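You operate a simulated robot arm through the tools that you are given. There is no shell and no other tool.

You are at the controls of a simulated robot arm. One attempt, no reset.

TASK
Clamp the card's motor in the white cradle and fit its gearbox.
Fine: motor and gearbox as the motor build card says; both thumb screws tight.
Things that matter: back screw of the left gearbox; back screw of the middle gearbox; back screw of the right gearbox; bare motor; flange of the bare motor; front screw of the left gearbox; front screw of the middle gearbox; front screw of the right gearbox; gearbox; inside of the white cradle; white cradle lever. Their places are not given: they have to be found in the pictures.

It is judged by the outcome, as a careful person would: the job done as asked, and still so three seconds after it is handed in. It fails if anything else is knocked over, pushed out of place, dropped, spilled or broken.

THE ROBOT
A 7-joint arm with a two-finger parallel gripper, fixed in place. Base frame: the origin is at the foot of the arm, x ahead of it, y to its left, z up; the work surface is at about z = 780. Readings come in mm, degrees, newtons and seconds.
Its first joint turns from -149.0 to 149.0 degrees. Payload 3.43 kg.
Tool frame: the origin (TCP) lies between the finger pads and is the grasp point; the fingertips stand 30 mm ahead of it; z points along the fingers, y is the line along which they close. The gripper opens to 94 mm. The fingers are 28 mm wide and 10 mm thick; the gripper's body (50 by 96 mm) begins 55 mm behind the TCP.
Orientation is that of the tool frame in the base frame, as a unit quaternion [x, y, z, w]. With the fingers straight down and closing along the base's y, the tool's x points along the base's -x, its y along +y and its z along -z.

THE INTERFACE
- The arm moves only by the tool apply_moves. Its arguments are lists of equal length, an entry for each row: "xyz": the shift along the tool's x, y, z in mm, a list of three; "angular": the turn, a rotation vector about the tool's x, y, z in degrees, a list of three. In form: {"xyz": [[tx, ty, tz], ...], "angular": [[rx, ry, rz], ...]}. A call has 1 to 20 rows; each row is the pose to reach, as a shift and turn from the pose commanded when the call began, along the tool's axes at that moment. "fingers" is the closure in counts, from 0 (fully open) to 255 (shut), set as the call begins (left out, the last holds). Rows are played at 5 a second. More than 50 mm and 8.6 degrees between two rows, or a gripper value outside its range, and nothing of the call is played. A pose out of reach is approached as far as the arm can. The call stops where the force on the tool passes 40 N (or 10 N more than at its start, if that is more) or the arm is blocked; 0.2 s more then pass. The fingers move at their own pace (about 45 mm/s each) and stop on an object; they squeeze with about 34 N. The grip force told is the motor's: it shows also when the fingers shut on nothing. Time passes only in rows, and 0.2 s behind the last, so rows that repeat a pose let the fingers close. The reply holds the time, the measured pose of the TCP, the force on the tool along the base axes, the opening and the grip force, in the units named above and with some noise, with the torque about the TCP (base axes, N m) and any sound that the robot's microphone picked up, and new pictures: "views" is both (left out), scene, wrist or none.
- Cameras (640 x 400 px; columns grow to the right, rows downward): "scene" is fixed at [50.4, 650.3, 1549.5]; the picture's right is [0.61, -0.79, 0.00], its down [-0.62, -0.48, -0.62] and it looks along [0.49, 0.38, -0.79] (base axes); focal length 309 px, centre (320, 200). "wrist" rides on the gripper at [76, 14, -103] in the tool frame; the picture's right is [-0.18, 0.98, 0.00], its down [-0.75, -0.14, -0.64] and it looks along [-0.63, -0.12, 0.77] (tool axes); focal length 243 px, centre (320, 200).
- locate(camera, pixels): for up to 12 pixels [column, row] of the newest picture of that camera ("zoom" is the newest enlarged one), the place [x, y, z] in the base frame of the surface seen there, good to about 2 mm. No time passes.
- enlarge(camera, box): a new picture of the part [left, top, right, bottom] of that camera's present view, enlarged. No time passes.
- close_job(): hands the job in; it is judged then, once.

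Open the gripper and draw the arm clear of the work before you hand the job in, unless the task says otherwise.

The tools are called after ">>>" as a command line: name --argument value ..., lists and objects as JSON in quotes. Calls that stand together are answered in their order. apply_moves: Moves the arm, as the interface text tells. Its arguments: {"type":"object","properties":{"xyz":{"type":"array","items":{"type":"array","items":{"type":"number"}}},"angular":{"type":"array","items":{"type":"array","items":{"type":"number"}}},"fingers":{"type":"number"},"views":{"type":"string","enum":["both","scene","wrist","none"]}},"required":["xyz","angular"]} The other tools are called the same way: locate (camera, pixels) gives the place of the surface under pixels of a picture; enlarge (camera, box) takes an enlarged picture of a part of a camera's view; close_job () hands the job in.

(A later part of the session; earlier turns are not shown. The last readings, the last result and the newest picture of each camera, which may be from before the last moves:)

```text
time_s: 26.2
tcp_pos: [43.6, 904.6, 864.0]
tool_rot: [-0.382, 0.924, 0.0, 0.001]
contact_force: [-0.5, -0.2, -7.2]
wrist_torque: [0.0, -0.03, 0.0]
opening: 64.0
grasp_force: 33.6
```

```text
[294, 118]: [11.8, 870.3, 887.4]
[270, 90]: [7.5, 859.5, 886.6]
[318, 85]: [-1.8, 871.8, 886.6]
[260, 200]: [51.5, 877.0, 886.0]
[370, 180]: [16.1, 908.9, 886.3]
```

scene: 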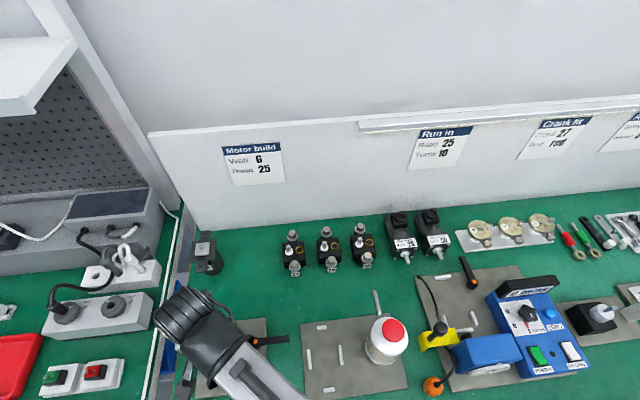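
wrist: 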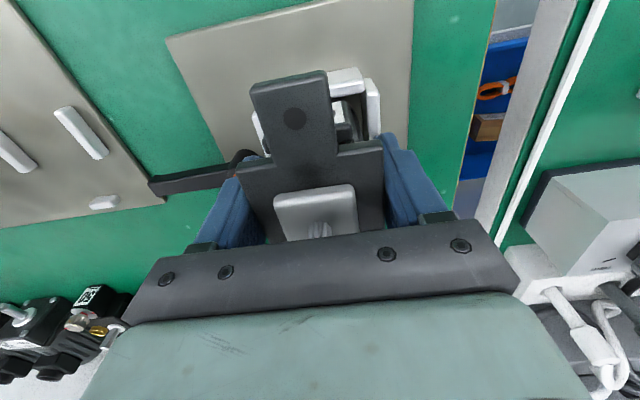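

The flange is at 886.5 but the load is still on the gripper, so a little more.

>>> apply_moves --xyz '[[0, 0, 0.5], [0, 0, 1], [0, 0, 1.5], [0, 0, 1.5]]' --angular '[[0, 0, 0], [0, 0, 0], [0, 0, 0], [0, 0, 0]]' --views "none"

```text
time_s: 27.2
tcp_pos: [42.4, 903.2, 862.6]
tool_rot: [-0.383, 0.924, 0.001, 0.001]
contact_force: [0.9, 1.3, 10.4]
wrist_torque: [-0.3, 0.0, 0.04]
opening: 64.3
grasp_force: 34.0
```

The motor is seated (contact +10 N). I release and rise straight up.

>>> apply_moves --xyz '[[0, 0, -0.5], [0, 0, -0.5], [0, 0, -0.5], [0, 0, -0.5], [0, 0, -10], [0, 0, -30], [0, 0, -60], [0, 0, -90], [0, 0, -90]]' --angular '[[0, 0, 0], [0, 0, 0], [0, 0, 0], [0, 0, 0], [0, 0, 0], [0, 0, 0], [0, 0, 0], [0, 0, 0], [0, 0, 0]]' --fingers 0

```text
time_s: 29.2
tcp_pos: [42.8, 902.9, 953.1]
tool_rot: [-0.382, 0.924, 0.0, 0.0]
contact_force: [-0.2, -0.6, 0.0]
wrist_torque: [-0.01, 0.0, 0.02]
opening: 93.8
grasp_force: 0.1
```

scene: 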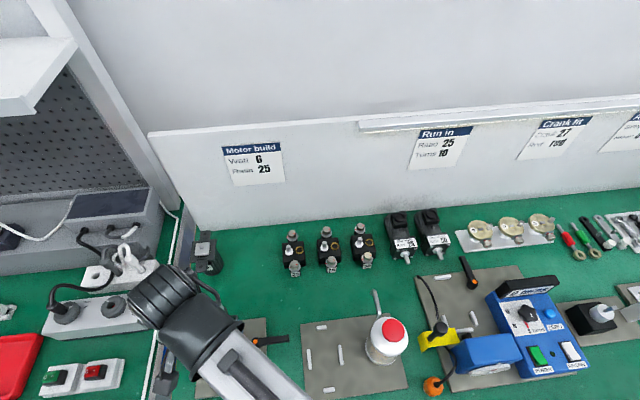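
wrist: 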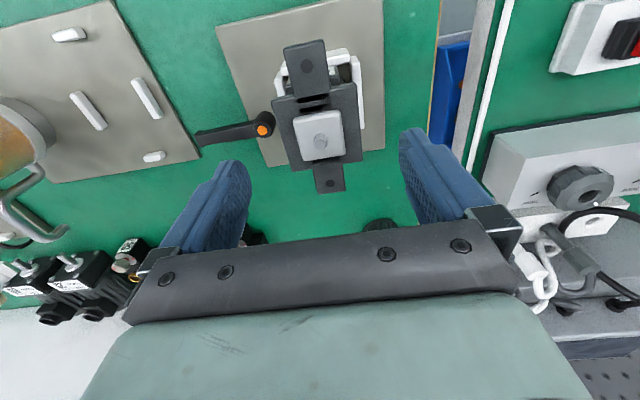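

The motor stands in the cradle at (320,120). I inspect the cradle, the motor and the lever more closely.

>>> enlarge --camera "wrist" --box '[180, 0, 400, 200]'

>>> locate --camera "wrist" --pixels '[[306, 66], [328, 184], [320, 142], [273, 118], [358, 108], [265, 124], [265, 130], [200, 136], [200, 145], [235, 132], [235, 138]]'

```text
2.00 times, centred on (290, 100) of wrist
```

zoom: 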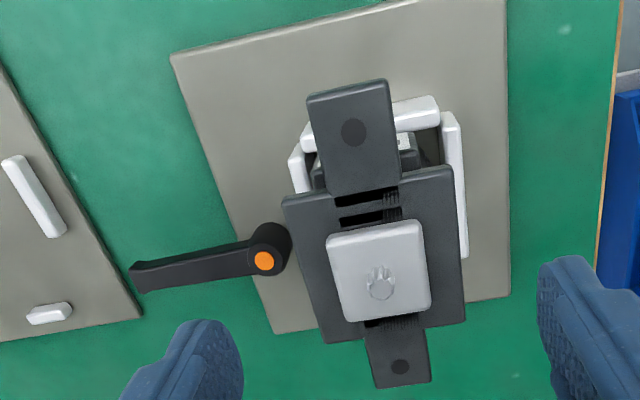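

```text
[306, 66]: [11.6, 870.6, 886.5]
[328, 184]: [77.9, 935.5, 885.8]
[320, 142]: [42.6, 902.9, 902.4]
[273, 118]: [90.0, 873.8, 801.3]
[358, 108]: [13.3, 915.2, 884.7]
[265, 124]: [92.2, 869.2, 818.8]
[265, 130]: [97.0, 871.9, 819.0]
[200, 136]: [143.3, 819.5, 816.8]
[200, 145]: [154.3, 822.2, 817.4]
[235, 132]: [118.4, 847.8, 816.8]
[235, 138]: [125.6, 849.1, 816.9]
```

Motor axis is at about (44.3, 903), upright. The lever pivots at about (97,870), top z 817, its arm pointing right about 75 mm. I'll push it with closed fingers; first I go behind its tip and down to fingertip height 803.

>>> apply_moves --xyz '[[-16, -39, 0], [-32, -78, 0], [-47.3, -116.2, 0], [-47.3, -116.2, 40], [-47.3, -116.2, 80], [-47.3, -116.2, 105], [-47.3, -116.2, 120], [-47.3, -116.2, 120]]' --angular '[[0, 0, 0], [0, 0, 0], [0, 0, 0], [0, 0, 0], [0, 0, 0], [0, 0, 0], [0, 0, 0], [0, 0, 0]]' --fingers 255

>>> enlarge --camera "wrist" --box '[220, 20, 440, 200]'

```text
time_s: 31.0
tcp_pos: [157.6, 853.7, 832.3]
tool_rot: [-0.383, 0.924, -0.001, -0.001]
contact_force: [-0.2, -0.6, -0.2]
wrist_torque: [0.03, 0.03, 0.03]
opening: 0.1
grasp_force: 32.7
```

scene: 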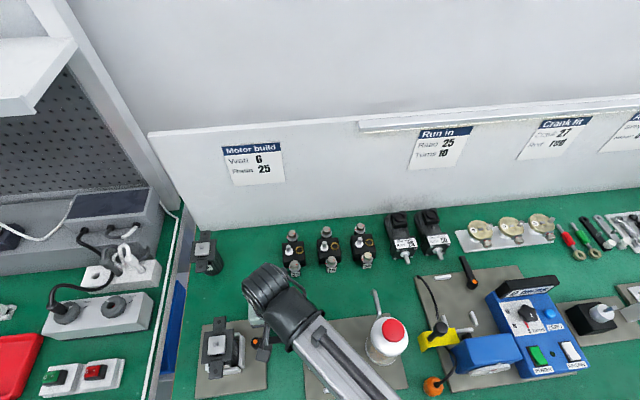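
wrist: 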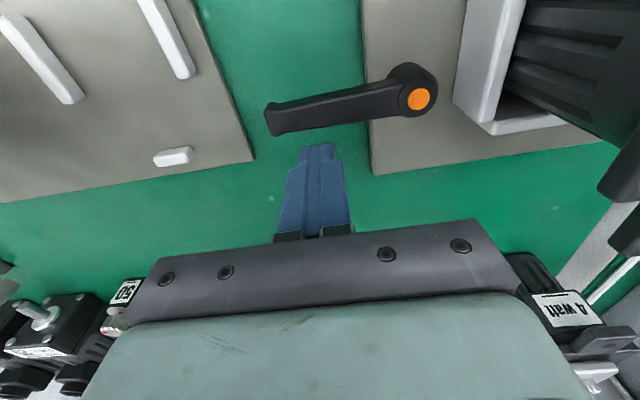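

```text
2.22 times, centred on (330, 110) of wrist
```

zoom: 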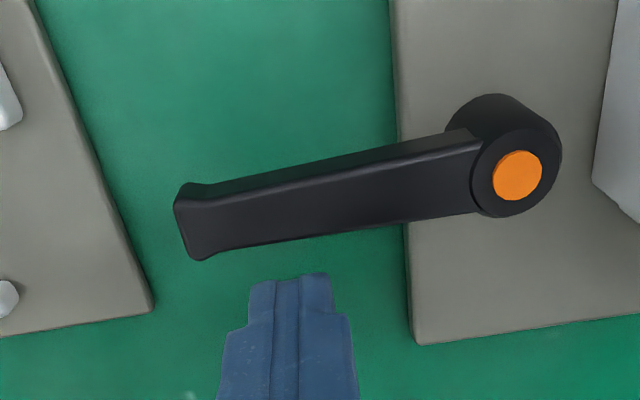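

The closed fingertips at (318,150) are just behind the lever arm. I push forward slowly (clockwise turn) following an arc, with small steps.

>>> locate --camera "zoom" --pixels '[[190, 240], [200, 215], [300, 225], [320, 190], [518, 175], [290, 275], [430, 205], [430, 150]]'

>>> apply_moves --xyz '[[4, 0, 0], [8, 0, 0], [11, 0, 0], [14, 0, 0], [17, 0, 0], [20, 0, 0]]' --angular '[[0, 0, 0], [0, 0, 0], [0, 0, 0], [0, 0, 0], [0, 0, 0], [0, 0, 0]]'

```text
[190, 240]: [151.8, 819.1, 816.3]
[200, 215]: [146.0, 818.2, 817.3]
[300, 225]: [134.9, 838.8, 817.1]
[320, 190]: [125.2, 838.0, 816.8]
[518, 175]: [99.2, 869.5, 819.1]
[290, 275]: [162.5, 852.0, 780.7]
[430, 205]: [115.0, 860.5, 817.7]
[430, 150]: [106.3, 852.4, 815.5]
```

```text
time_s: 32.4
tcp_pos: [145.4, 841.3, 833.2]
tool_rot: [-0.382, 0.924, 0.0, 0.0]
contact_force: [0.4, -0.7, 0.1]
wrist_torque: [-0.01, -0.01, 0.01]
opening: 0.0
grasp_force: 32.8
```

scene: 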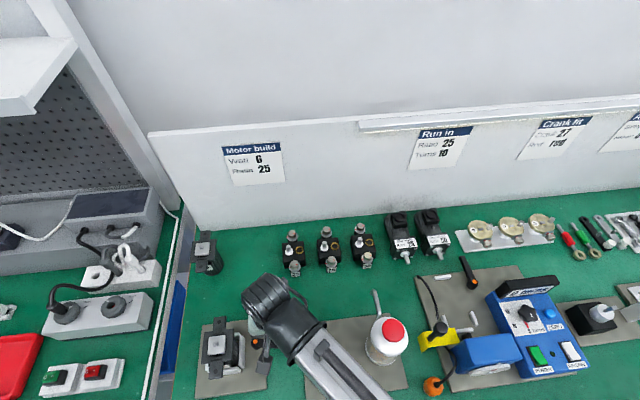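
wrist: 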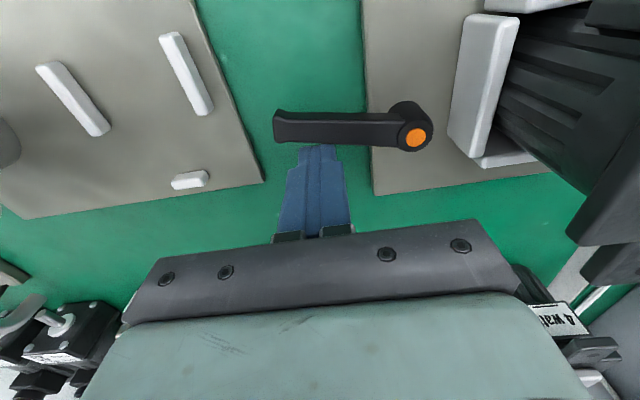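

The lever swings freely clockwise (now about 10° turned). I continue along the arc to about 60°.

>>> apply_moves --xyz '[[4, -1.5, 0], [7.9, -2.3, 0], [12.5, -2.6, 0], [17.1, -2.6, 0], [22, -2, 0], [26.6, -1, 0], [31.5, 0.5, 0], [36.1, 2.5, 0], [40.5, 5, 0], [44.9, 8.1, 0]]' --angular '[[0, 0, 0], [0, 0, 0], [0, 0, 0], [0, 0, 0], [0, 0, 0], [0, 0, 0], [0, 0, 0], [0, 0, 0], [0, 0, 0], [0, 0, 0]]'

```text
time_s: 34.6
tcp_pos: [107.9, 814.7, 833.4]
tool_rot: [-0.383, 0.924, 0.0, 0.0]
contact_force: [0.9, 0.1, -0.2]
wrist_torque: [-0.01, -0.01, -0.01]
opening: 0.0
grasp_force: 33.4
```

scene: 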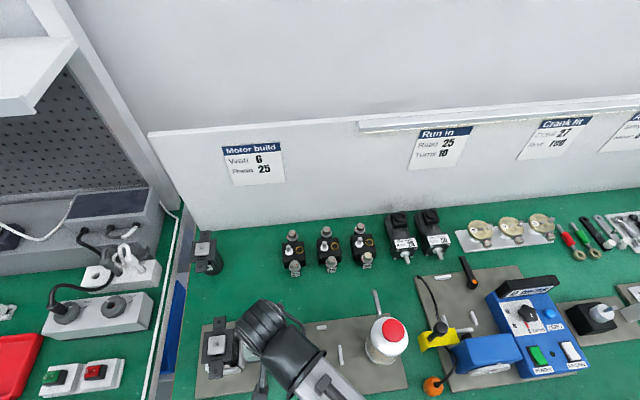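
wrist: 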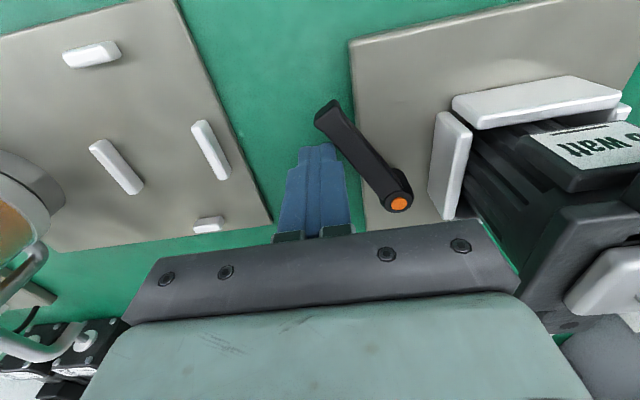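

It follows well; I continue to about 90°, raising 2 mm to keep the gripper body above the motor flange.

>>> apply_moves --xyz '[[4, 4, -2], [7.8, 7.7, -2], [11, 12.5, -2], [13.9, 17, -2], [16.2, 22.5, -2], [18.1, 27.7, -2]]' --angular '[[0, 0, 0], [0, 0, 0], [0, 0, 0], [0, 0, 0], [0, 0, 0], [0, 0, 0]]'

>>> enlarge --camera "scene" --box '[190, 310, 310, 400]'

```text
time_s: 35.9
tcp_pos: [84.7, 817.7, 835.3]
tool_rot: [-0.38, 0.925, -0.004, 0.005]
contact_force: [14.6, -5.8, 4.0]
wrist_torque: [-0.11, -0.19, 0.12]
opening: 0.0
grasp_force: 33.1
stopped in row 6: the force on the tool passed its limit at 45 N (the readings are from after the stop); the commanded pose is now the measured one
```

scene: 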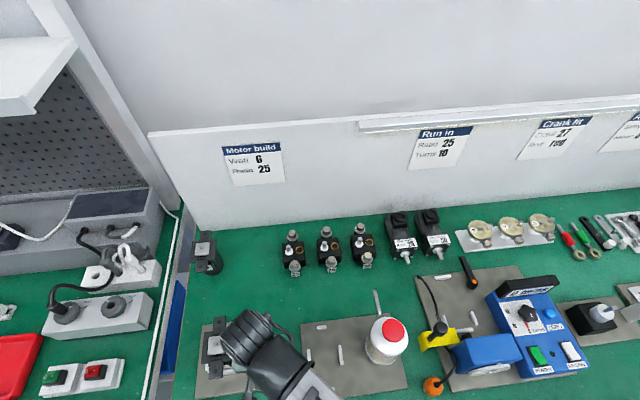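
wrist: 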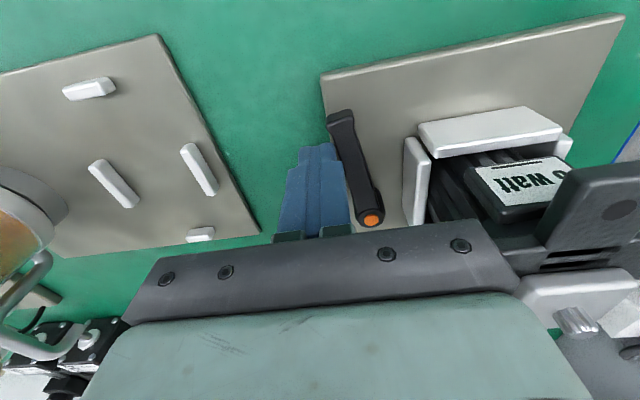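

```text
4.44 times, centred on (250, 355) of scene
```

zoom: 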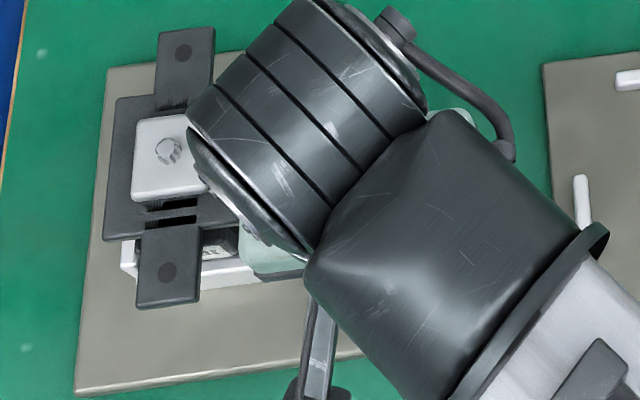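

The push stopped at 45 N: the lever seems at its stop near 90°. I back away to the right, go up and look.

>>> apply_moves --xyz '[[0, -6, 0], [0, -15, 0], [0, -15, -30], [0, -15, -75], [0, -15, -120], [0, 0, -165], [0, 0, -165]]' --angular '[[0, 0, 0], [0, 0, 0], [0, 0, 0], [0, 0, 0], [0, 0, 0], [0, 0, 0], [0, 0, 0]]'

>>> enlarge --camera "wrist" --box '[260, 0, 480, 180]'

```text
time_s: 37.5
tcp_pos: [80.3, 819.0, 1000.9]
tool_rot: [-0.381, 0.925, -0.004, 0.004]
contact_force: [0.1, -1.1, -0.1]
wrist_torque: [-0.01, 0.03, 0.02]
opening: 0.0
grasp_force: 32.2
```

scene: 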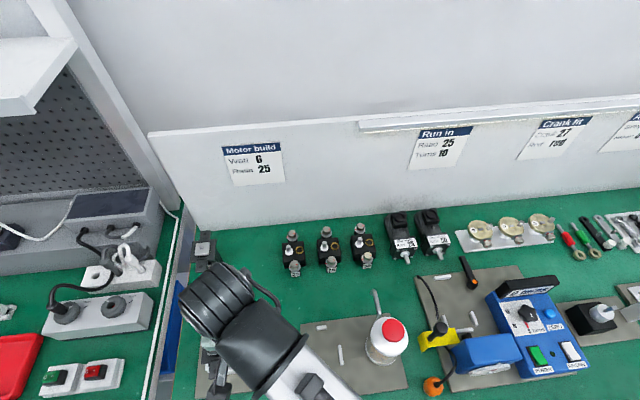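
wrist: 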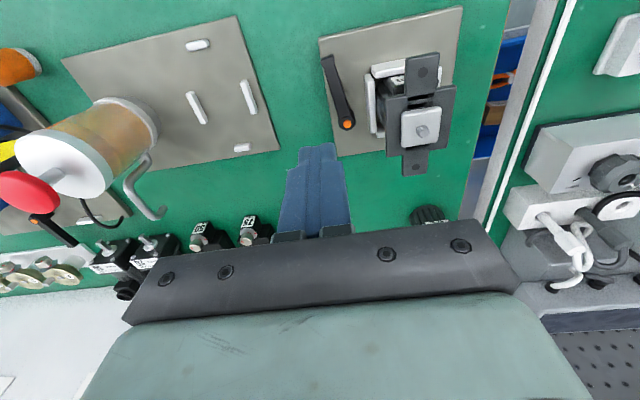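

```text
2.22 times, centred on (370, 90) of wrist
```

zoom: 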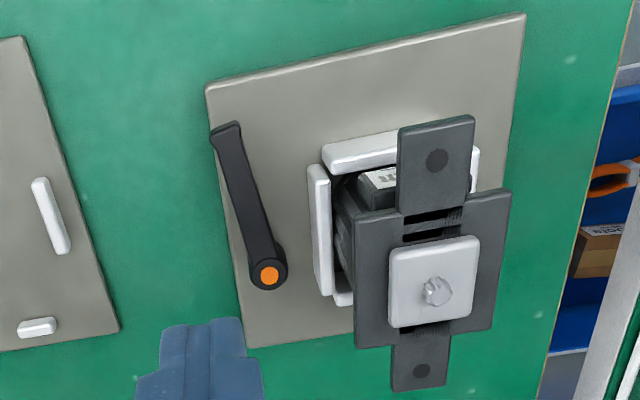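

The lever now lies parallel to the cradle's side. I measure its angle and the motor's place.

>>> locate --camera "zoom" --pixels '[[268, 275], [228, 132], [245, 190], [437, 160], [422, 370], [360, 225], [505, 195], [360, 340], [488, 325], [322, 240], [435, 288], [312, 200]]'

```text
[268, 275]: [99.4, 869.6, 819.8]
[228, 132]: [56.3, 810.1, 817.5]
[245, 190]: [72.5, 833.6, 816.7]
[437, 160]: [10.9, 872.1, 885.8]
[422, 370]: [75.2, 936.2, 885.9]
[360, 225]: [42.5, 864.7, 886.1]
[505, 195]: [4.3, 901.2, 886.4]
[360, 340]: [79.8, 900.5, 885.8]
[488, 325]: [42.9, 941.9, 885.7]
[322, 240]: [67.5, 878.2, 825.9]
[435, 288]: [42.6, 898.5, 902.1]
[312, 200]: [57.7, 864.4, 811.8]
```

The lever has turned about 80° clockwise from its start. To be sure it is at its stop, I push once more nearer its tip, also correcting the slight tool tilt.

>>> apply_moves --xyz '[[11, -14, 0], [11, -14, 45], [11, -14, 90], [11, -14, 130], [11, -14, 155], [11, -14, 167], [11, -14, 167]]' --angular '[[-0.6, 0.25, -0.23], [-0.6, 0.25, -0.23], [-0.6, 0.25, -0.23], [-0.6, 0.25, -0.23], [-0.6, 0.25, -0.23], [-0.6, 0.25, -0.23], [-0.6, 0.25, -0.23]]' --views "wrist"

```text
time_s: 39.1
tcp_pos: [85.5, 802.3, 835.3]
tool_rot: [-0.382, 0.924, 0.001, 0.0]
contact_force: [0.5, -0.5, 0.2]
wrist_torque: [-0.01, -0.01, 0.0]
opening: 0.1
grasp_force: 32.8
```

wrist: 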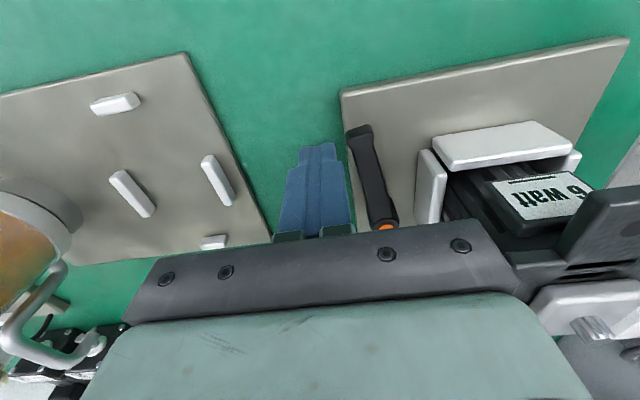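

Fingers stand right of the lever near its tip. I push left in small steps and watch the force.

>>> apply_moves --xyz '[[0, 4, 0], [0, 7, 0], [0, 9, 0], [0, 11, 0], [0, 13, 0], [0, 15, 0], [0, 17, 0], [0, 19, 0], [0, 21, 0], [0, 23, 0]]' --angular '[[0, 0, 0], [0, 0, 0], [0, 0, 0], [0, 0, 0], [0, 0, 0], [0, 0, 0], [0, 0, 0], [0, 0, 0], [0, 0, 0], [0, 0, 0]]' --views "wrist"

>>> locate --camera "wrist" --pixels '[[360, 137], [380, 210]]'

```text
time_s: 40.7
tcp_pos: [78.3, 808.6, 834.2]
tool_rot: [-0.382, 0.924, -0.005, 0.003]
contact_force: [13.0, -10.3, 7.3]
wrist_torque: [-0.17, -0.11, 0.18]
opening: 0.1
grasp_force: 33.1
stopped in row 7: the force on the tool passed its limit at 42 N (the readings are from after the stop); the commanded pose is now the measured one
```

wrist: 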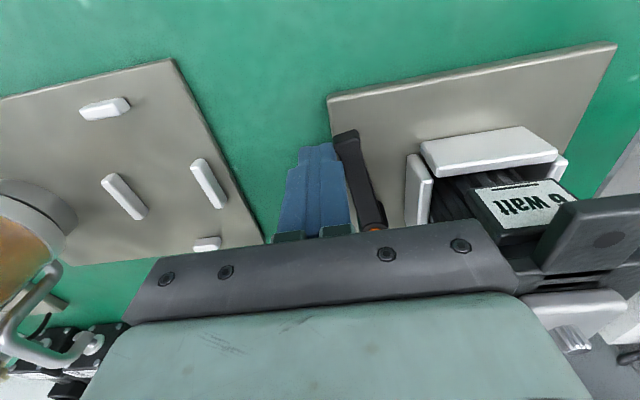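

```text
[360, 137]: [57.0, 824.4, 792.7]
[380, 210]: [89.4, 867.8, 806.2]
```

The lever does not move further under 42 N, so it's at its stop. I retreat, rise and go above the left gearbox (label 25) with fingers opening.

>>> apply_moves --xyz '[[0, -6, 0], [0, -14, 0], [0, -14, -45], [0, -14, -90], [0, -14, -135], [0, -20, -150], [-45, -30, -150], [-90, -40, -150], [-135, -50, -150], [-180, -58, -150], [-225, -65, -150], [-260, -70, -150], [-275.8, -71.6, -150], [-275.8, -71.6, -150]]' --angular '[[0, 0, 0], [0, 0, 0], [0, 0, 0], [-0.66, 0.1, -0.08], [-0.66, 0.1, -0.08], [-0.66, 0.1, -0.08], [-0.66, 0.1, -0.08], [-0.66, 0.1, -0.08], [-0.66, 0.1, -0.08], [-0.66, 0.1, -0.08], [-0.66, 0.1, -0.08], [-0.66, 0.1, -0.08], [-0.66, 0.1, -0.08], [-0.66, 0.1, -0.08]]'

>>> enlarge --camera "scene" --box '[185, 310, 305, 400]'

>>> enlarge --camera "wrist" --box '[210, 0, 430, 180]'

```text
time_s: 43.7
tcp_pos: [319.4, 954.7, 984.0]
tool_rot: [-0.383, 0.924, 0.001, -0.001]
contact_force: [0.2, -0.1, -0.2]
wrist_torque: [0.01, 0.01, 0.02]
opening: 0.0
grasp_force: 33.2
```

scene: 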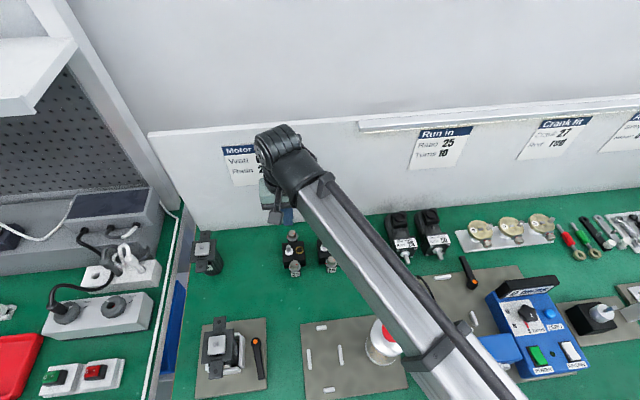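
wrist: 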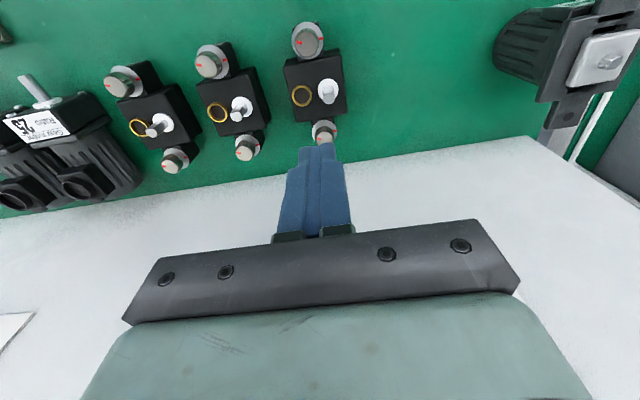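

```text
4.44 times, centred on (245, 355) of scene
```

zoom: 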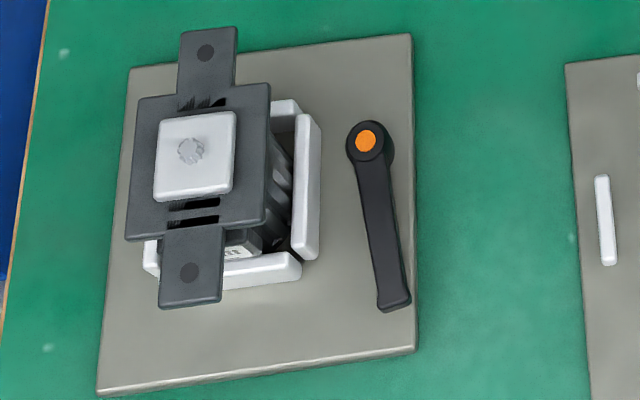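

```text
2.22 times, centred on (320, 90) of wrist
```

zoom: 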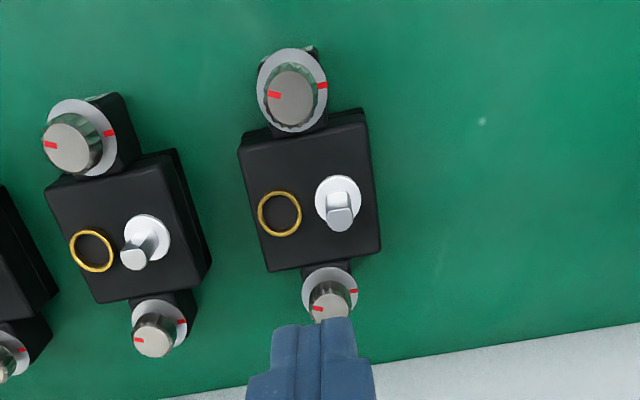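

Motor and lever look right in the scene. I measure the gearbox here.

>>> locate --camera "zoom" --pixels '[[244, 150], [358, 115], [376, 240], [272, 266], [292, 100], [330, 308], [275, 95], [322, 86], [340, 195], [280, 232], [320, 70], [352, 290]]'

```text
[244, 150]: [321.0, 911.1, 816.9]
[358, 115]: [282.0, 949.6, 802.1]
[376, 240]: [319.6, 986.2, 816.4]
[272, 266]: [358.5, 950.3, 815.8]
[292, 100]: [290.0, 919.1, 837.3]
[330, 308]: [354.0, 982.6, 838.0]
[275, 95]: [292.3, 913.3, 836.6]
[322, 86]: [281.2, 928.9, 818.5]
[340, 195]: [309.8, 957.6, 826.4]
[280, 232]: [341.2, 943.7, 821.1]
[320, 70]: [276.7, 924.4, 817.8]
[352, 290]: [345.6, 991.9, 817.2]
```

The gearbox body is centred at about (320.4, 949.2), top z 816. I open the fingers, centre, and descend part way to check alignment.

>>> apply_moves --xyz '[[3, -4.6, 0], [3, -4.6, 0], [3, -4.6, 0], [3, -4.6, 0], [3, -4.6, 40], [3, -4.6, 80], [3, -4.6, 105], [3, -4.6, 120], [3, -4.6, 120]]' --angular '[[0, 0, 0], [0, 0, 0], [0, 0, 0], [0, 0, 0], [0, 0, 0], [0, 0, 0], [0, 0, 0], [0, 0, 0], [0, 0, 0]]' --fingers 0

>>> enlarge --camera "wrist" --box '[210, 40, 430, 240]'

```text
time_s: 45.7
tcp_pos: [320.7, 948.0, 863.4]
tool_rot: [-0.383, 0.924, 0.0, -0.001]
contact_force: [-1.3, -0.1, 0.3]
wrist_torque: [-0.01, 0.05, 0.02]
opening: 93.9
grasp_force: 0.0
```

scene: 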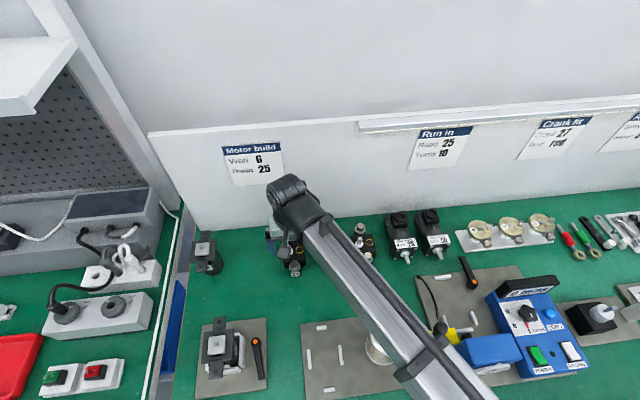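
wrist: 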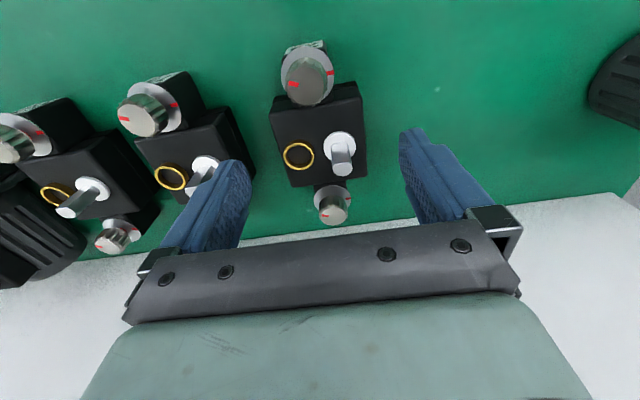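

```text
2.00 times, centred on (320, 140) of wrist
```

zoom: 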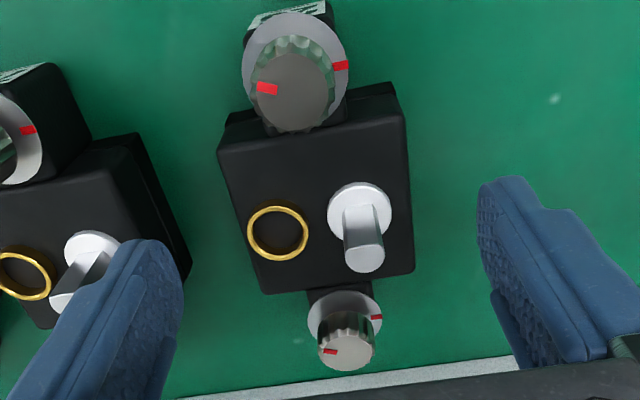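

The right-hand finger passes close to the middle gearbox, so I measure that gap.

>>> locate --camera "wrist" --pixels '[[210, 112], [225, 130], [200, 118], [238, 150], [143, 150], [145, 116], [112, 236], [365, 130], [360, 90], [272, 110], [275, 130]]'

```text
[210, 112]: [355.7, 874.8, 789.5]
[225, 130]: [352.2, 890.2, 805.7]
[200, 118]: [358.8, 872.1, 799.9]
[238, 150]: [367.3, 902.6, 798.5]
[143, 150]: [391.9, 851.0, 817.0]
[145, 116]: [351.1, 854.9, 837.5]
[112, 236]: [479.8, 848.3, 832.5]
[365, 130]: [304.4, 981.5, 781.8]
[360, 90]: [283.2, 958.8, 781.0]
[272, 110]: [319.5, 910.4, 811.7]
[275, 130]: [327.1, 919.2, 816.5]
```

Gap to the middle gearbox is about 9 mm per the numbers; I narrow the opening a little and descend to TCP z ≈ 818.

>>> apply_moves --xyz '[[0, 1, 0], [0, 1, 0], [0, 1, 15], [0, 1, 30], [0, 1, 40], [0, 1, 45], [0, 1, 45]]' --angular '[[0, 0, 0], [0, 0, 0], [0, 0, 0], [0, 0, 0], [0, 0, 0], [0, 0, 0], [0, 0, 0]]' --fingers 32 --views "wrist"

>>> enlarge --camera "wrist" --box '[210, 60, 430, 260]'

```text
time_s: 47.3
tcp_pos: [320.2, 950.2, 818.7]
tool_rot: [-0.382, 0.924, 0.001, -0.001]
contact_force: [-0.2, -0.1, 0.2]
wrist_torque: [0.01, 0.01, 0.02]
opening: 82.4
grasp_force: 0.0
```

wrist: 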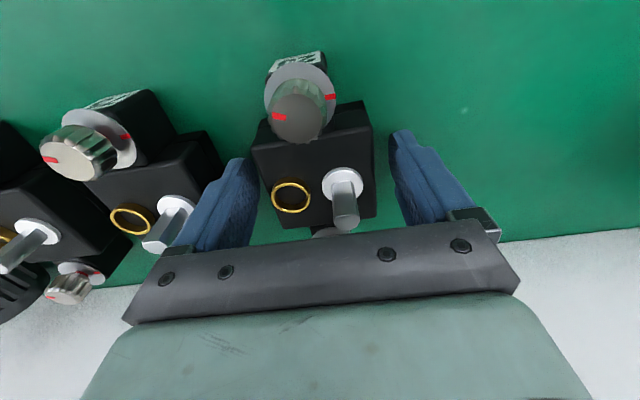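

```text
2.00 times, centred on (320, 160) of wrist
```

zoom: 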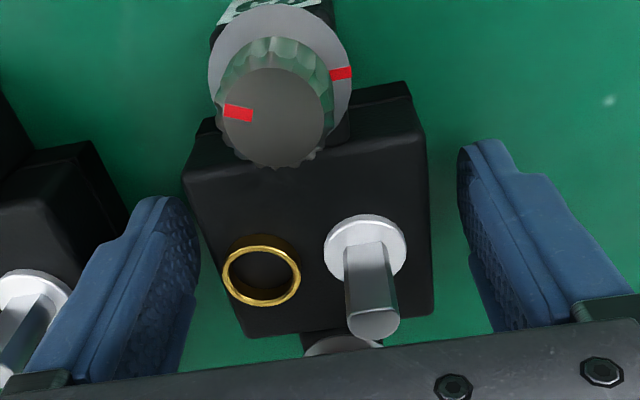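

The fingers straddle the gearbox body cleanly. I close on it.

>>> apply_moves --xyz '[[0, 0, 0], [0, 0, 0], [0, 0, 0], [0, 0, 0], [0, 0, 0]]' --angular '[[0, 0, 0], [0, 0, 0], [0, 0, 0], [0, 0, 0], [0, 0, 0]]' --fingers 255 --views "wrist"

>>> enlarge --camera "wrist" --box '[210, 60, 430, 260]'

```text
time_s: 48.5
tcp_pos: [321.2, 948.7, 817.9]
tool_rot: [-0.383, 0.924, 0.0, -0.001]
contact_force: [0.3, -1.2, 0.7]
wrist_torque: [0.02, -0.01, 0.03]
opening: 63.9
grasp_force: 34.5
```

wrist: 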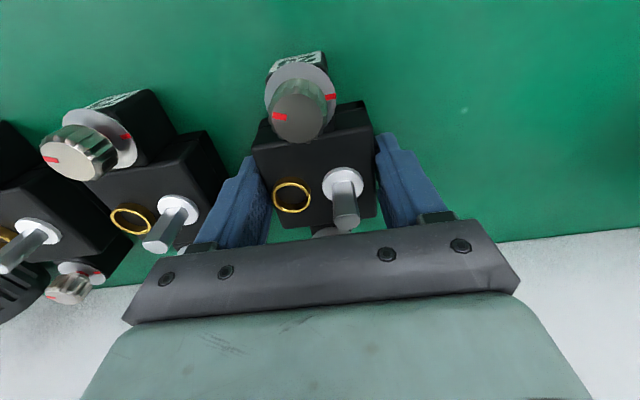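

```text
2.00 times, centred on (320, 160) of wrist
```

zoom: 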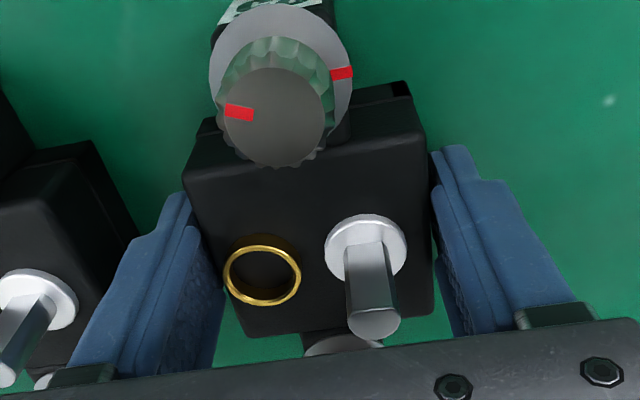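

Gripped at 63.9 mm, as with the motor. I lift slowly.

>>> apply_moves --xyz '[[0, 0, -1], [0, 0, -3], [0, 0, -6], [0, 0, -10], [0, 0, -15], [0, 0, -20], [0, 0, -27], [0, 0, -35], [0, 0, -43], [0, 0, -51], [0, 0, -59], [0, 0, -67], [0, 0, -75], [0, 0, -80], [0, 0, -80]]' --angular '[[0, 0, 0], [0, 0, 0], [0, 0, 0], [0, 0, 0], [0, 0, 0], [0, 0, 0], [0, 0, 0], [0, 0, 0], [0, 0, 0], [0, 0, 0], [0, 0, 0], [0, 0, 0], [0, 0, 0], [0, 0, 0], [0, 0, 0]]'

```text
time_s: 51.7
tcp_pos: [320.5, 949.4, 898.4]
tool_rot: [-0.383, 0.924, 0.0, 0.0]
contact_force: [0.6, 0.6, -3.4]
wrist_torque: [-0.02, -0.03, 0.01]
opening: 64.0
grasp_force: 34.3
```

scene: 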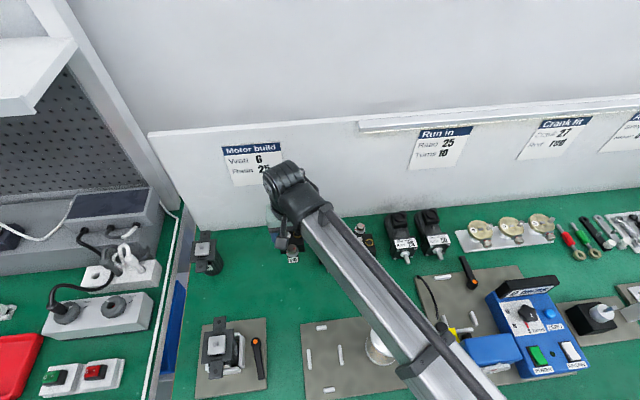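
wrist: 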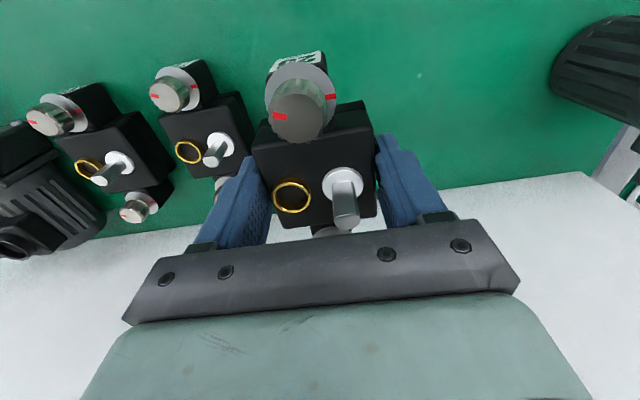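

It holds (3.4 N). I measure where the gearbox sits relative to the TCP.

>>> enlarge --camera "wrist" --box '[230, 40, 410, 240]'

>>> locate --camera "wrist" --pixels '[[297, 118], [267, 100], [336, 90], [301, 66], [269, 72], [325, 60], [254, 140], [371, 122], [274, 225], [376, 212], [298, 57]]'

```text
2.00 times, centred on (320, 140) of wrist
```

zoom: 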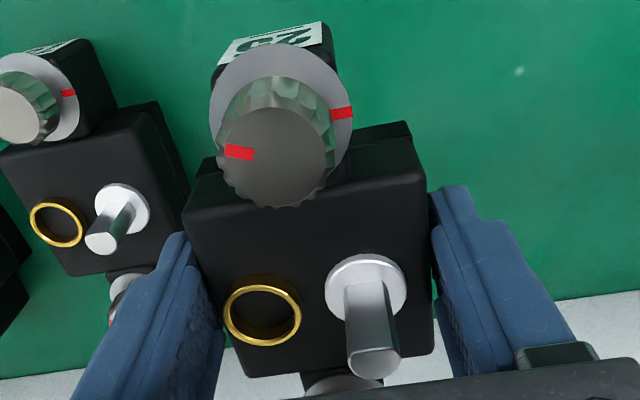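

```text
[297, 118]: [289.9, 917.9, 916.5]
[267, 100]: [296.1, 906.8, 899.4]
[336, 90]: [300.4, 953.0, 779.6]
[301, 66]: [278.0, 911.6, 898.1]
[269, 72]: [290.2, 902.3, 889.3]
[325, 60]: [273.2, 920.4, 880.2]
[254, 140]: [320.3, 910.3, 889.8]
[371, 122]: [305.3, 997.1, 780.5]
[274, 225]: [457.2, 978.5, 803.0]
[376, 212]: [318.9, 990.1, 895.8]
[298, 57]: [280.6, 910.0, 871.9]
```

I re-measure the clamped motor from the scene camera.

>>> enlarge --camera "scene" --box '[193, 312, 257, 372]'

```text
6.67 times, centred on (225, 342) of scene
```

zoom: 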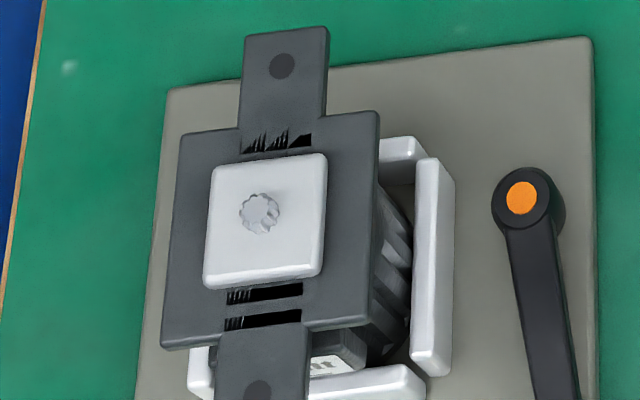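

>>> locate --camera "zoom" --pixels '[[282, 66], [258, 390], [184, 136], [376, 114], [164, 346], [366, 320], [259, 204], [216, 165], [322, 158], [208, 285], [316, 275]]'

```text
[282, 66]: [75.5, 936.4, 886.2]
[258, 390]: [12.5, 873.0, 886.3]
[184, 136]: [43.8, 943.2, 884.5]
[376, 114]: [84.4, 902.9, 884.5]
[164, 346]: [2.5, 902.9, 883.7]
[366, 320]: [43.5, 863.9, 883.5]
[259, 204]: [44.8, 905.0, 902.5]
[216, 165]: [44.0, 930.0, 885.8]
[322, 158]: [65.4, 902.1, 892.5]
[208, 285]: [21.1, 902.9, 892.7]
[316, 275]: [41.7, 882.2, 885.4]
```

Motor axis ≈ (43.6, 903.4), square to 45°. I raise the gearbox and carry it above the motor.

>>> apply_moves --xyz '[[0, 0, -15], [0, 0, -35], [0, 0, -55], [5, 4, -60], [18, 13, -60], [38, 27, -60], [62, 44, -60], [88, 63, -60], [114, 81.5, -60], [140, 100, -60], [165, 118, -60], [187, 133.7, -60], [206, 147.3, -60], [219, 156.6, -60], [226, 161.6, -60], [228.4, 163.3, -60], [228.4, 163.3, -60]]' --angular '[[0, 0, 0], [0, 0, 0], [0, 0, 0], [0, 0, 0], [0, 0, 0], [0, 0, 0], [0, 0, 0], [0, 0, 0], [0, 0, 0], [0, 0, 0], [0, 0, 0], [0, 0, 0], [0, 0, 0], [0, 0, 0], [0, 0, 0], [0, 0, 0], [0, 0, 0]]'

>>> enlarge --camera "wrist" --box '[230, 20, 410, 240]'

```text
time_s: 55.3
tcp_pos: [43.4, 903.2, 959.4]
tool_rot: [-0.383, 0.924, 0.001, -0.001]
contact_force: [-0.2, 0.2, -3.2]
wrist_torque: [0.0, -0.02, -0.01]
opening: 63.7
grasp_force: 34.2
```

scene: 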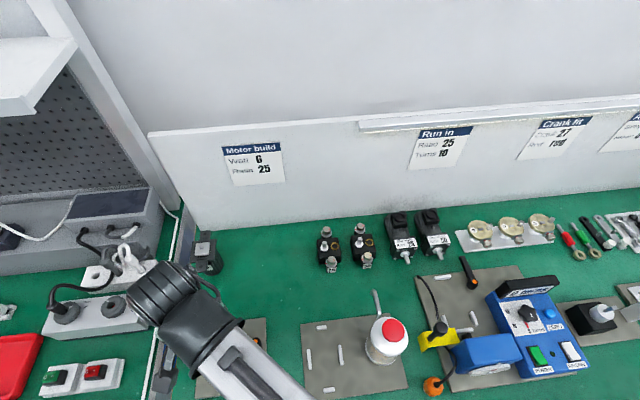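
wrist: 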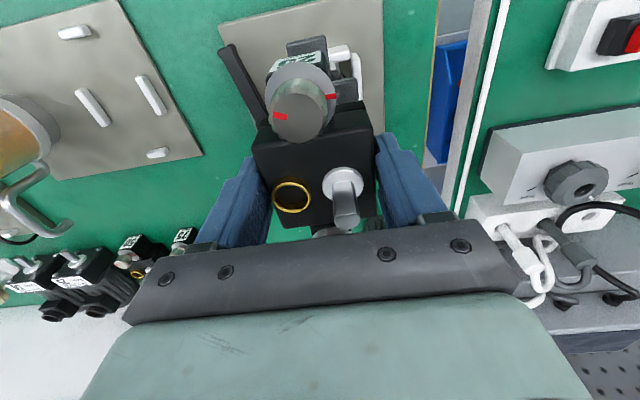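

```text
1.82 times, centred on (320, 130) of wrist
```

zoom: 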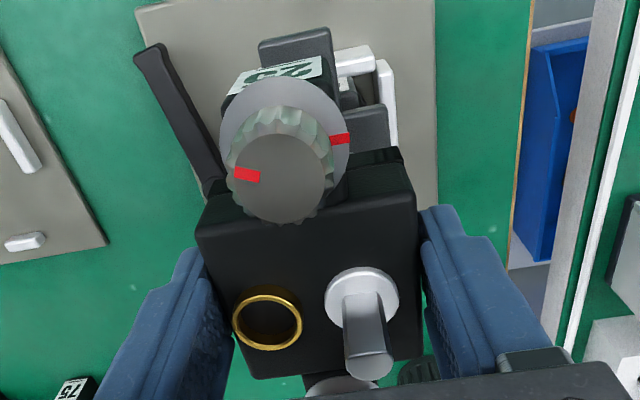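

The gearbox hovers aligned over the motor (bottom ≈ z 921). I lower it in small steps onto the pilot.

>>> apply_moves --xyz '[[0, 0, 5], [0, 0, 10], [0, 0, 14], [0, 0, 17], [0, 0, 19], [0, 0, 21], [0, 0, 23], [0, 0, 25], [0, 0, 27], [0, 0, 28.5], [0, 0, 30]]' --angular '[[0, 0, 0], [0, 0, 0], [0, 0, 0], [0, 0, 0], [0, 0, 0], [0, 0, 0], [0, 0, 0], [0, 0, 0], [0, 0, 0], [0, 0, 0], [0, 0, 0]]'

>>> enlarge --camera "wrist" --box '[230, 20, 410, 240]'

```text
time_s: 57.7
tcp_pos: [44.6, 905.1, 930.0]
tool_rot: [-0.383, 0.924, 0.0, -0.001]
contact_force: [-1.2, -0.1, -4.3]
wrist_torque: [0.0, -0.02, 0.0]
opening: 63.9
grasp_force: 34.2
```

scene: 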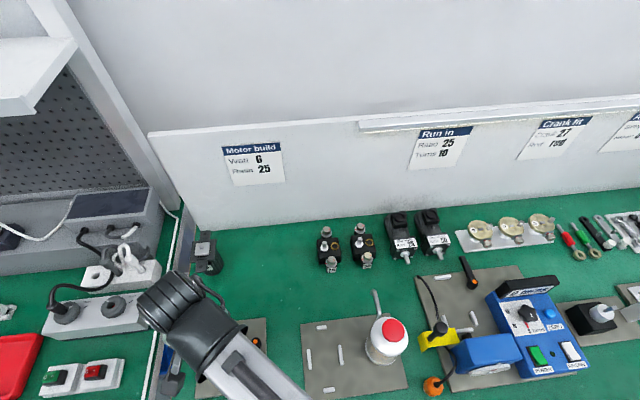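
wrist: 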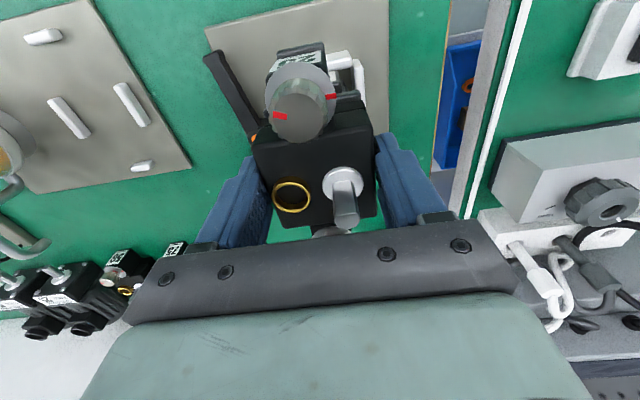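

```text
1.82 times, centred on (320, 130) of wrist
```

zoom: 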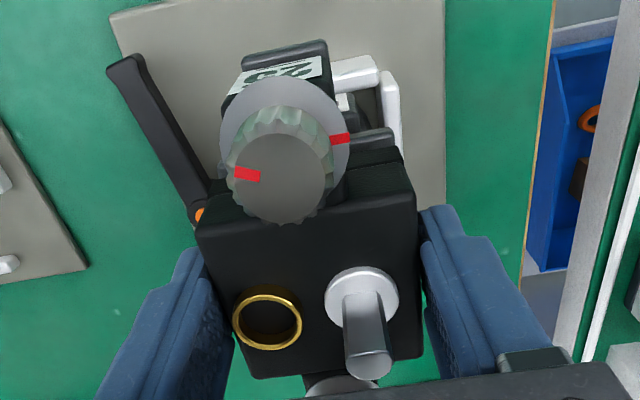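

Bottom ≈ z 892 with no contact, so the pinion is inside. I lower the last ~6 mm at 1 mm steps.

>>> apply_moves --xyz '[[0, 0, 1], [0, 0, 2], [0, 0, 3], [0, 0, 4], [0, 0, 5], [0, 0, 5.5], [0, 0, 6]]' --angular '[[0, 0, 0], [0, 0, 0], [0, 0, 0], [0, 0, 0], [0, 0, 0], [0, 0, 0], [0, 0, 0]]'

>>> enlarge --camera "wrist" --box '[230, 20, 410, 240]'

```text
time_s: 59.3
tcp_pos: [43.7, 903.9, 925.8]
tool_rot: [-0.384, 0.923, 0.002, 0.0]
contact_force: [-6.1, -6.0, 32.3]
wrist_torque: [1.04, 0.28, -0.06]
opening: 62.1
grasp_force: 33.9
```

scene: 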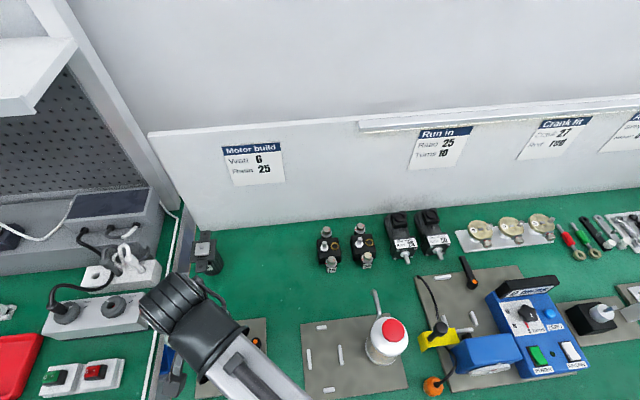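
wrist: 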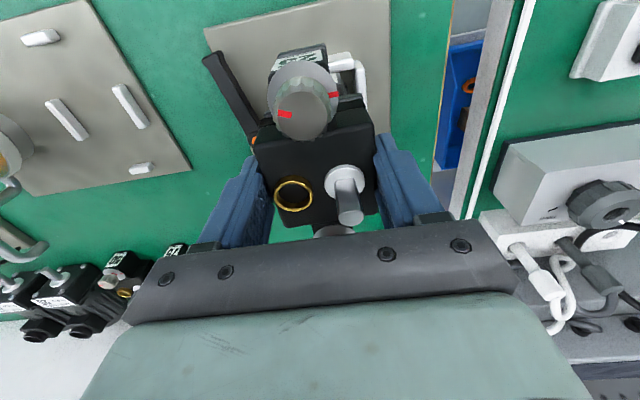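

```text
1.82 times, centred on (320, 130) of wrist
```

zoom: 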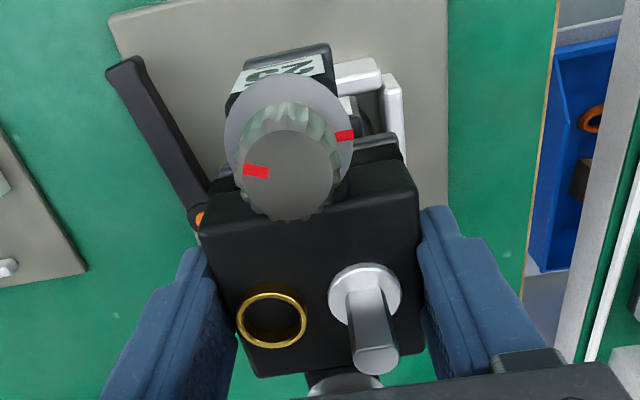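

Contact at 32 N with a slight shift of the gearbox. I measure its top surface to see if it is seated or caught.

>>> locate --camera "zoom" --pixels '[[215, 235], [400, 200], [265, 365], [410, 340], [300, 250], [300, 170], [340, 137], [250, 105], [240, 290], [390, 260], [330, 200], [345, 345]]'

```text
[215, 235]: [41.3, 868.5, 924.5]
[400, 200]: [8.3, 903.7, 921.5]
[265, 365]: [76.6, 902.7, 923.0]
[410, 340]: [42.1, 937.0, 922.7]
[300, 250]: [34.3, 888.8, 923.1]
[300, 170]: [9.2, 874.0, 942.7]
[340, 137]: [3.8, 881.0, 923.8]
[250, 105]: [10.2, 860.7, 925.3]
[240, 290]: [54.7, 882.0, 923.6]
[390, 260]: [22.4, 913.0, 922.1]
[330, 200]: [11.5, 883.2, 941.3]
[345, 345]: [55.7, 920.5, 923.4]
```

The top sits at z ≈ 922–924 where a seated gearbox would be 922.2, and it is centred within a millimetre or two. I release it and rise to look.

>>> apply_moves --xyz '[[0, 0, -0.5], [0, 0, -0.5], [0, 0, -0.5], [0, 0, -0.5], [0, 0, -10], [0, 0, -30], [0, 0, -60], [0, 0, -90], [0, 0, -90]]' --angular '[[0, 0, 0], [0, 0, 0], [0, 0, 0], [0, 0, 0], [0, 0, 0], [0, 0, 0], [0, 0, 0], [0, 0, 0], [0, 0, 0]]' --fingers 0

>>> enlarge --camera "wrist" --box '[210, 20, 430, 240]'

```text
time_s: 61.3
tcp_pos: [42.0, 904.0, 1015.5]
tool_rot: [-0.383, 0.924, 0.0, -0.001]
contact_force: [-0.4, 0.9, 0.6]
wrist_torque: [0.0, -0.02, -0.03]
opening: 94.0
grasp_force: 0.0
```

scene: 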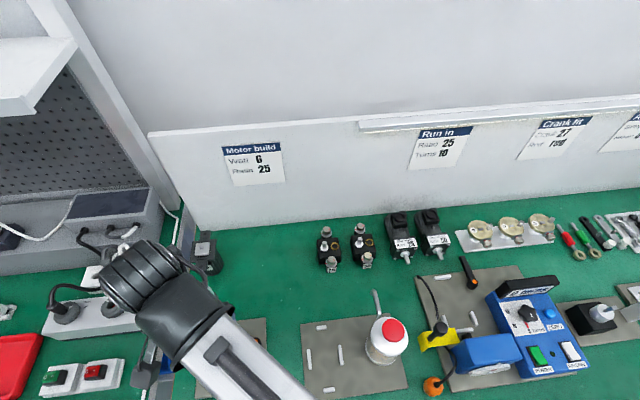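
wrist: 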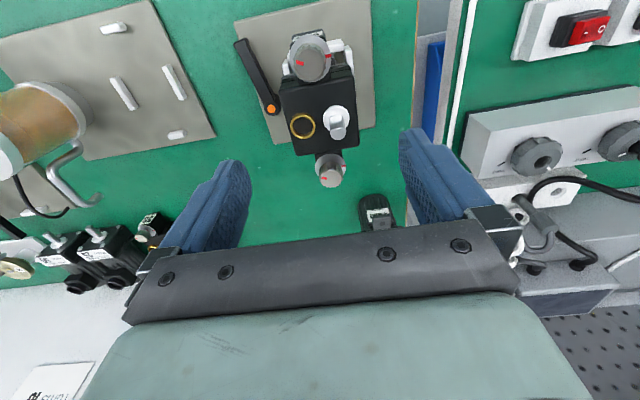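

```text
1.82 times, centred on (320, 130) of wrist
```

zoom: 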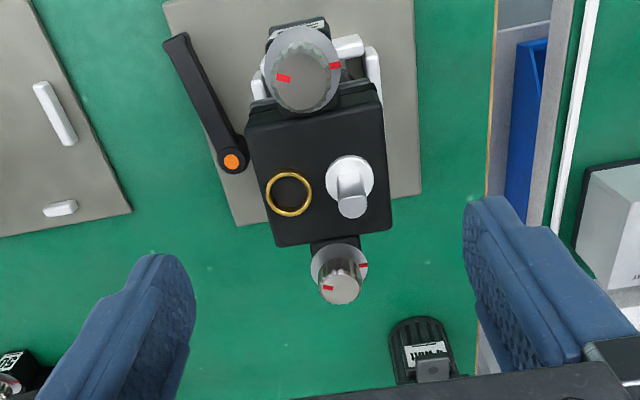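

I measure heights across the gearbox and screws, to check whether it's sitting level.

>>> enlarge --camera "wrist" --box '[260, 20, 380, 200]'

```text
2.22 times, centred on (320, 110) of wrist
```

zoom: 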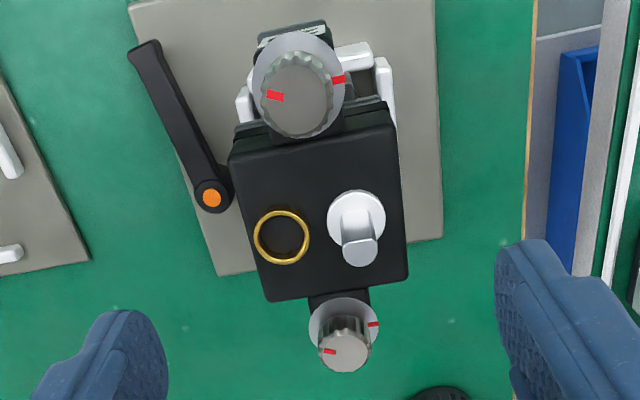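

>>> locate --camera "zoom" --pixels '[[240, 160], [385, 130], [275, 290], [398, 270], [298, 105], [344, 352], [275, 97], [338, 80], [330, 352], [373, 324], [262, 75], [315, 325]]'

```text
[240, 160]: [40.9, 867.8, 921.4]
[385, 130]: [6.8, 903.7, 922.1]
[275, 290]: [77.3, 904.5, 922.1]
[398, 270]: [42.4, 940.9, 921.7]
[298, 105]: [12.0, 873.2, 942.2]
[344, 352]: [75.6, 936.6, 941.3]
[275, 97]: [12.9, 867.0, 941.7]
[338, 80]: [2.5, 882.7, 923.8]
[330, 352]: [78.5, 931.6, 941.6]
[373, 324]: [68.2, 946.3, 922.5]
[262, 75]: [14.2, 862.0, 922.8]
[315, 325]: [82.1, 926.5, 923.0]
```

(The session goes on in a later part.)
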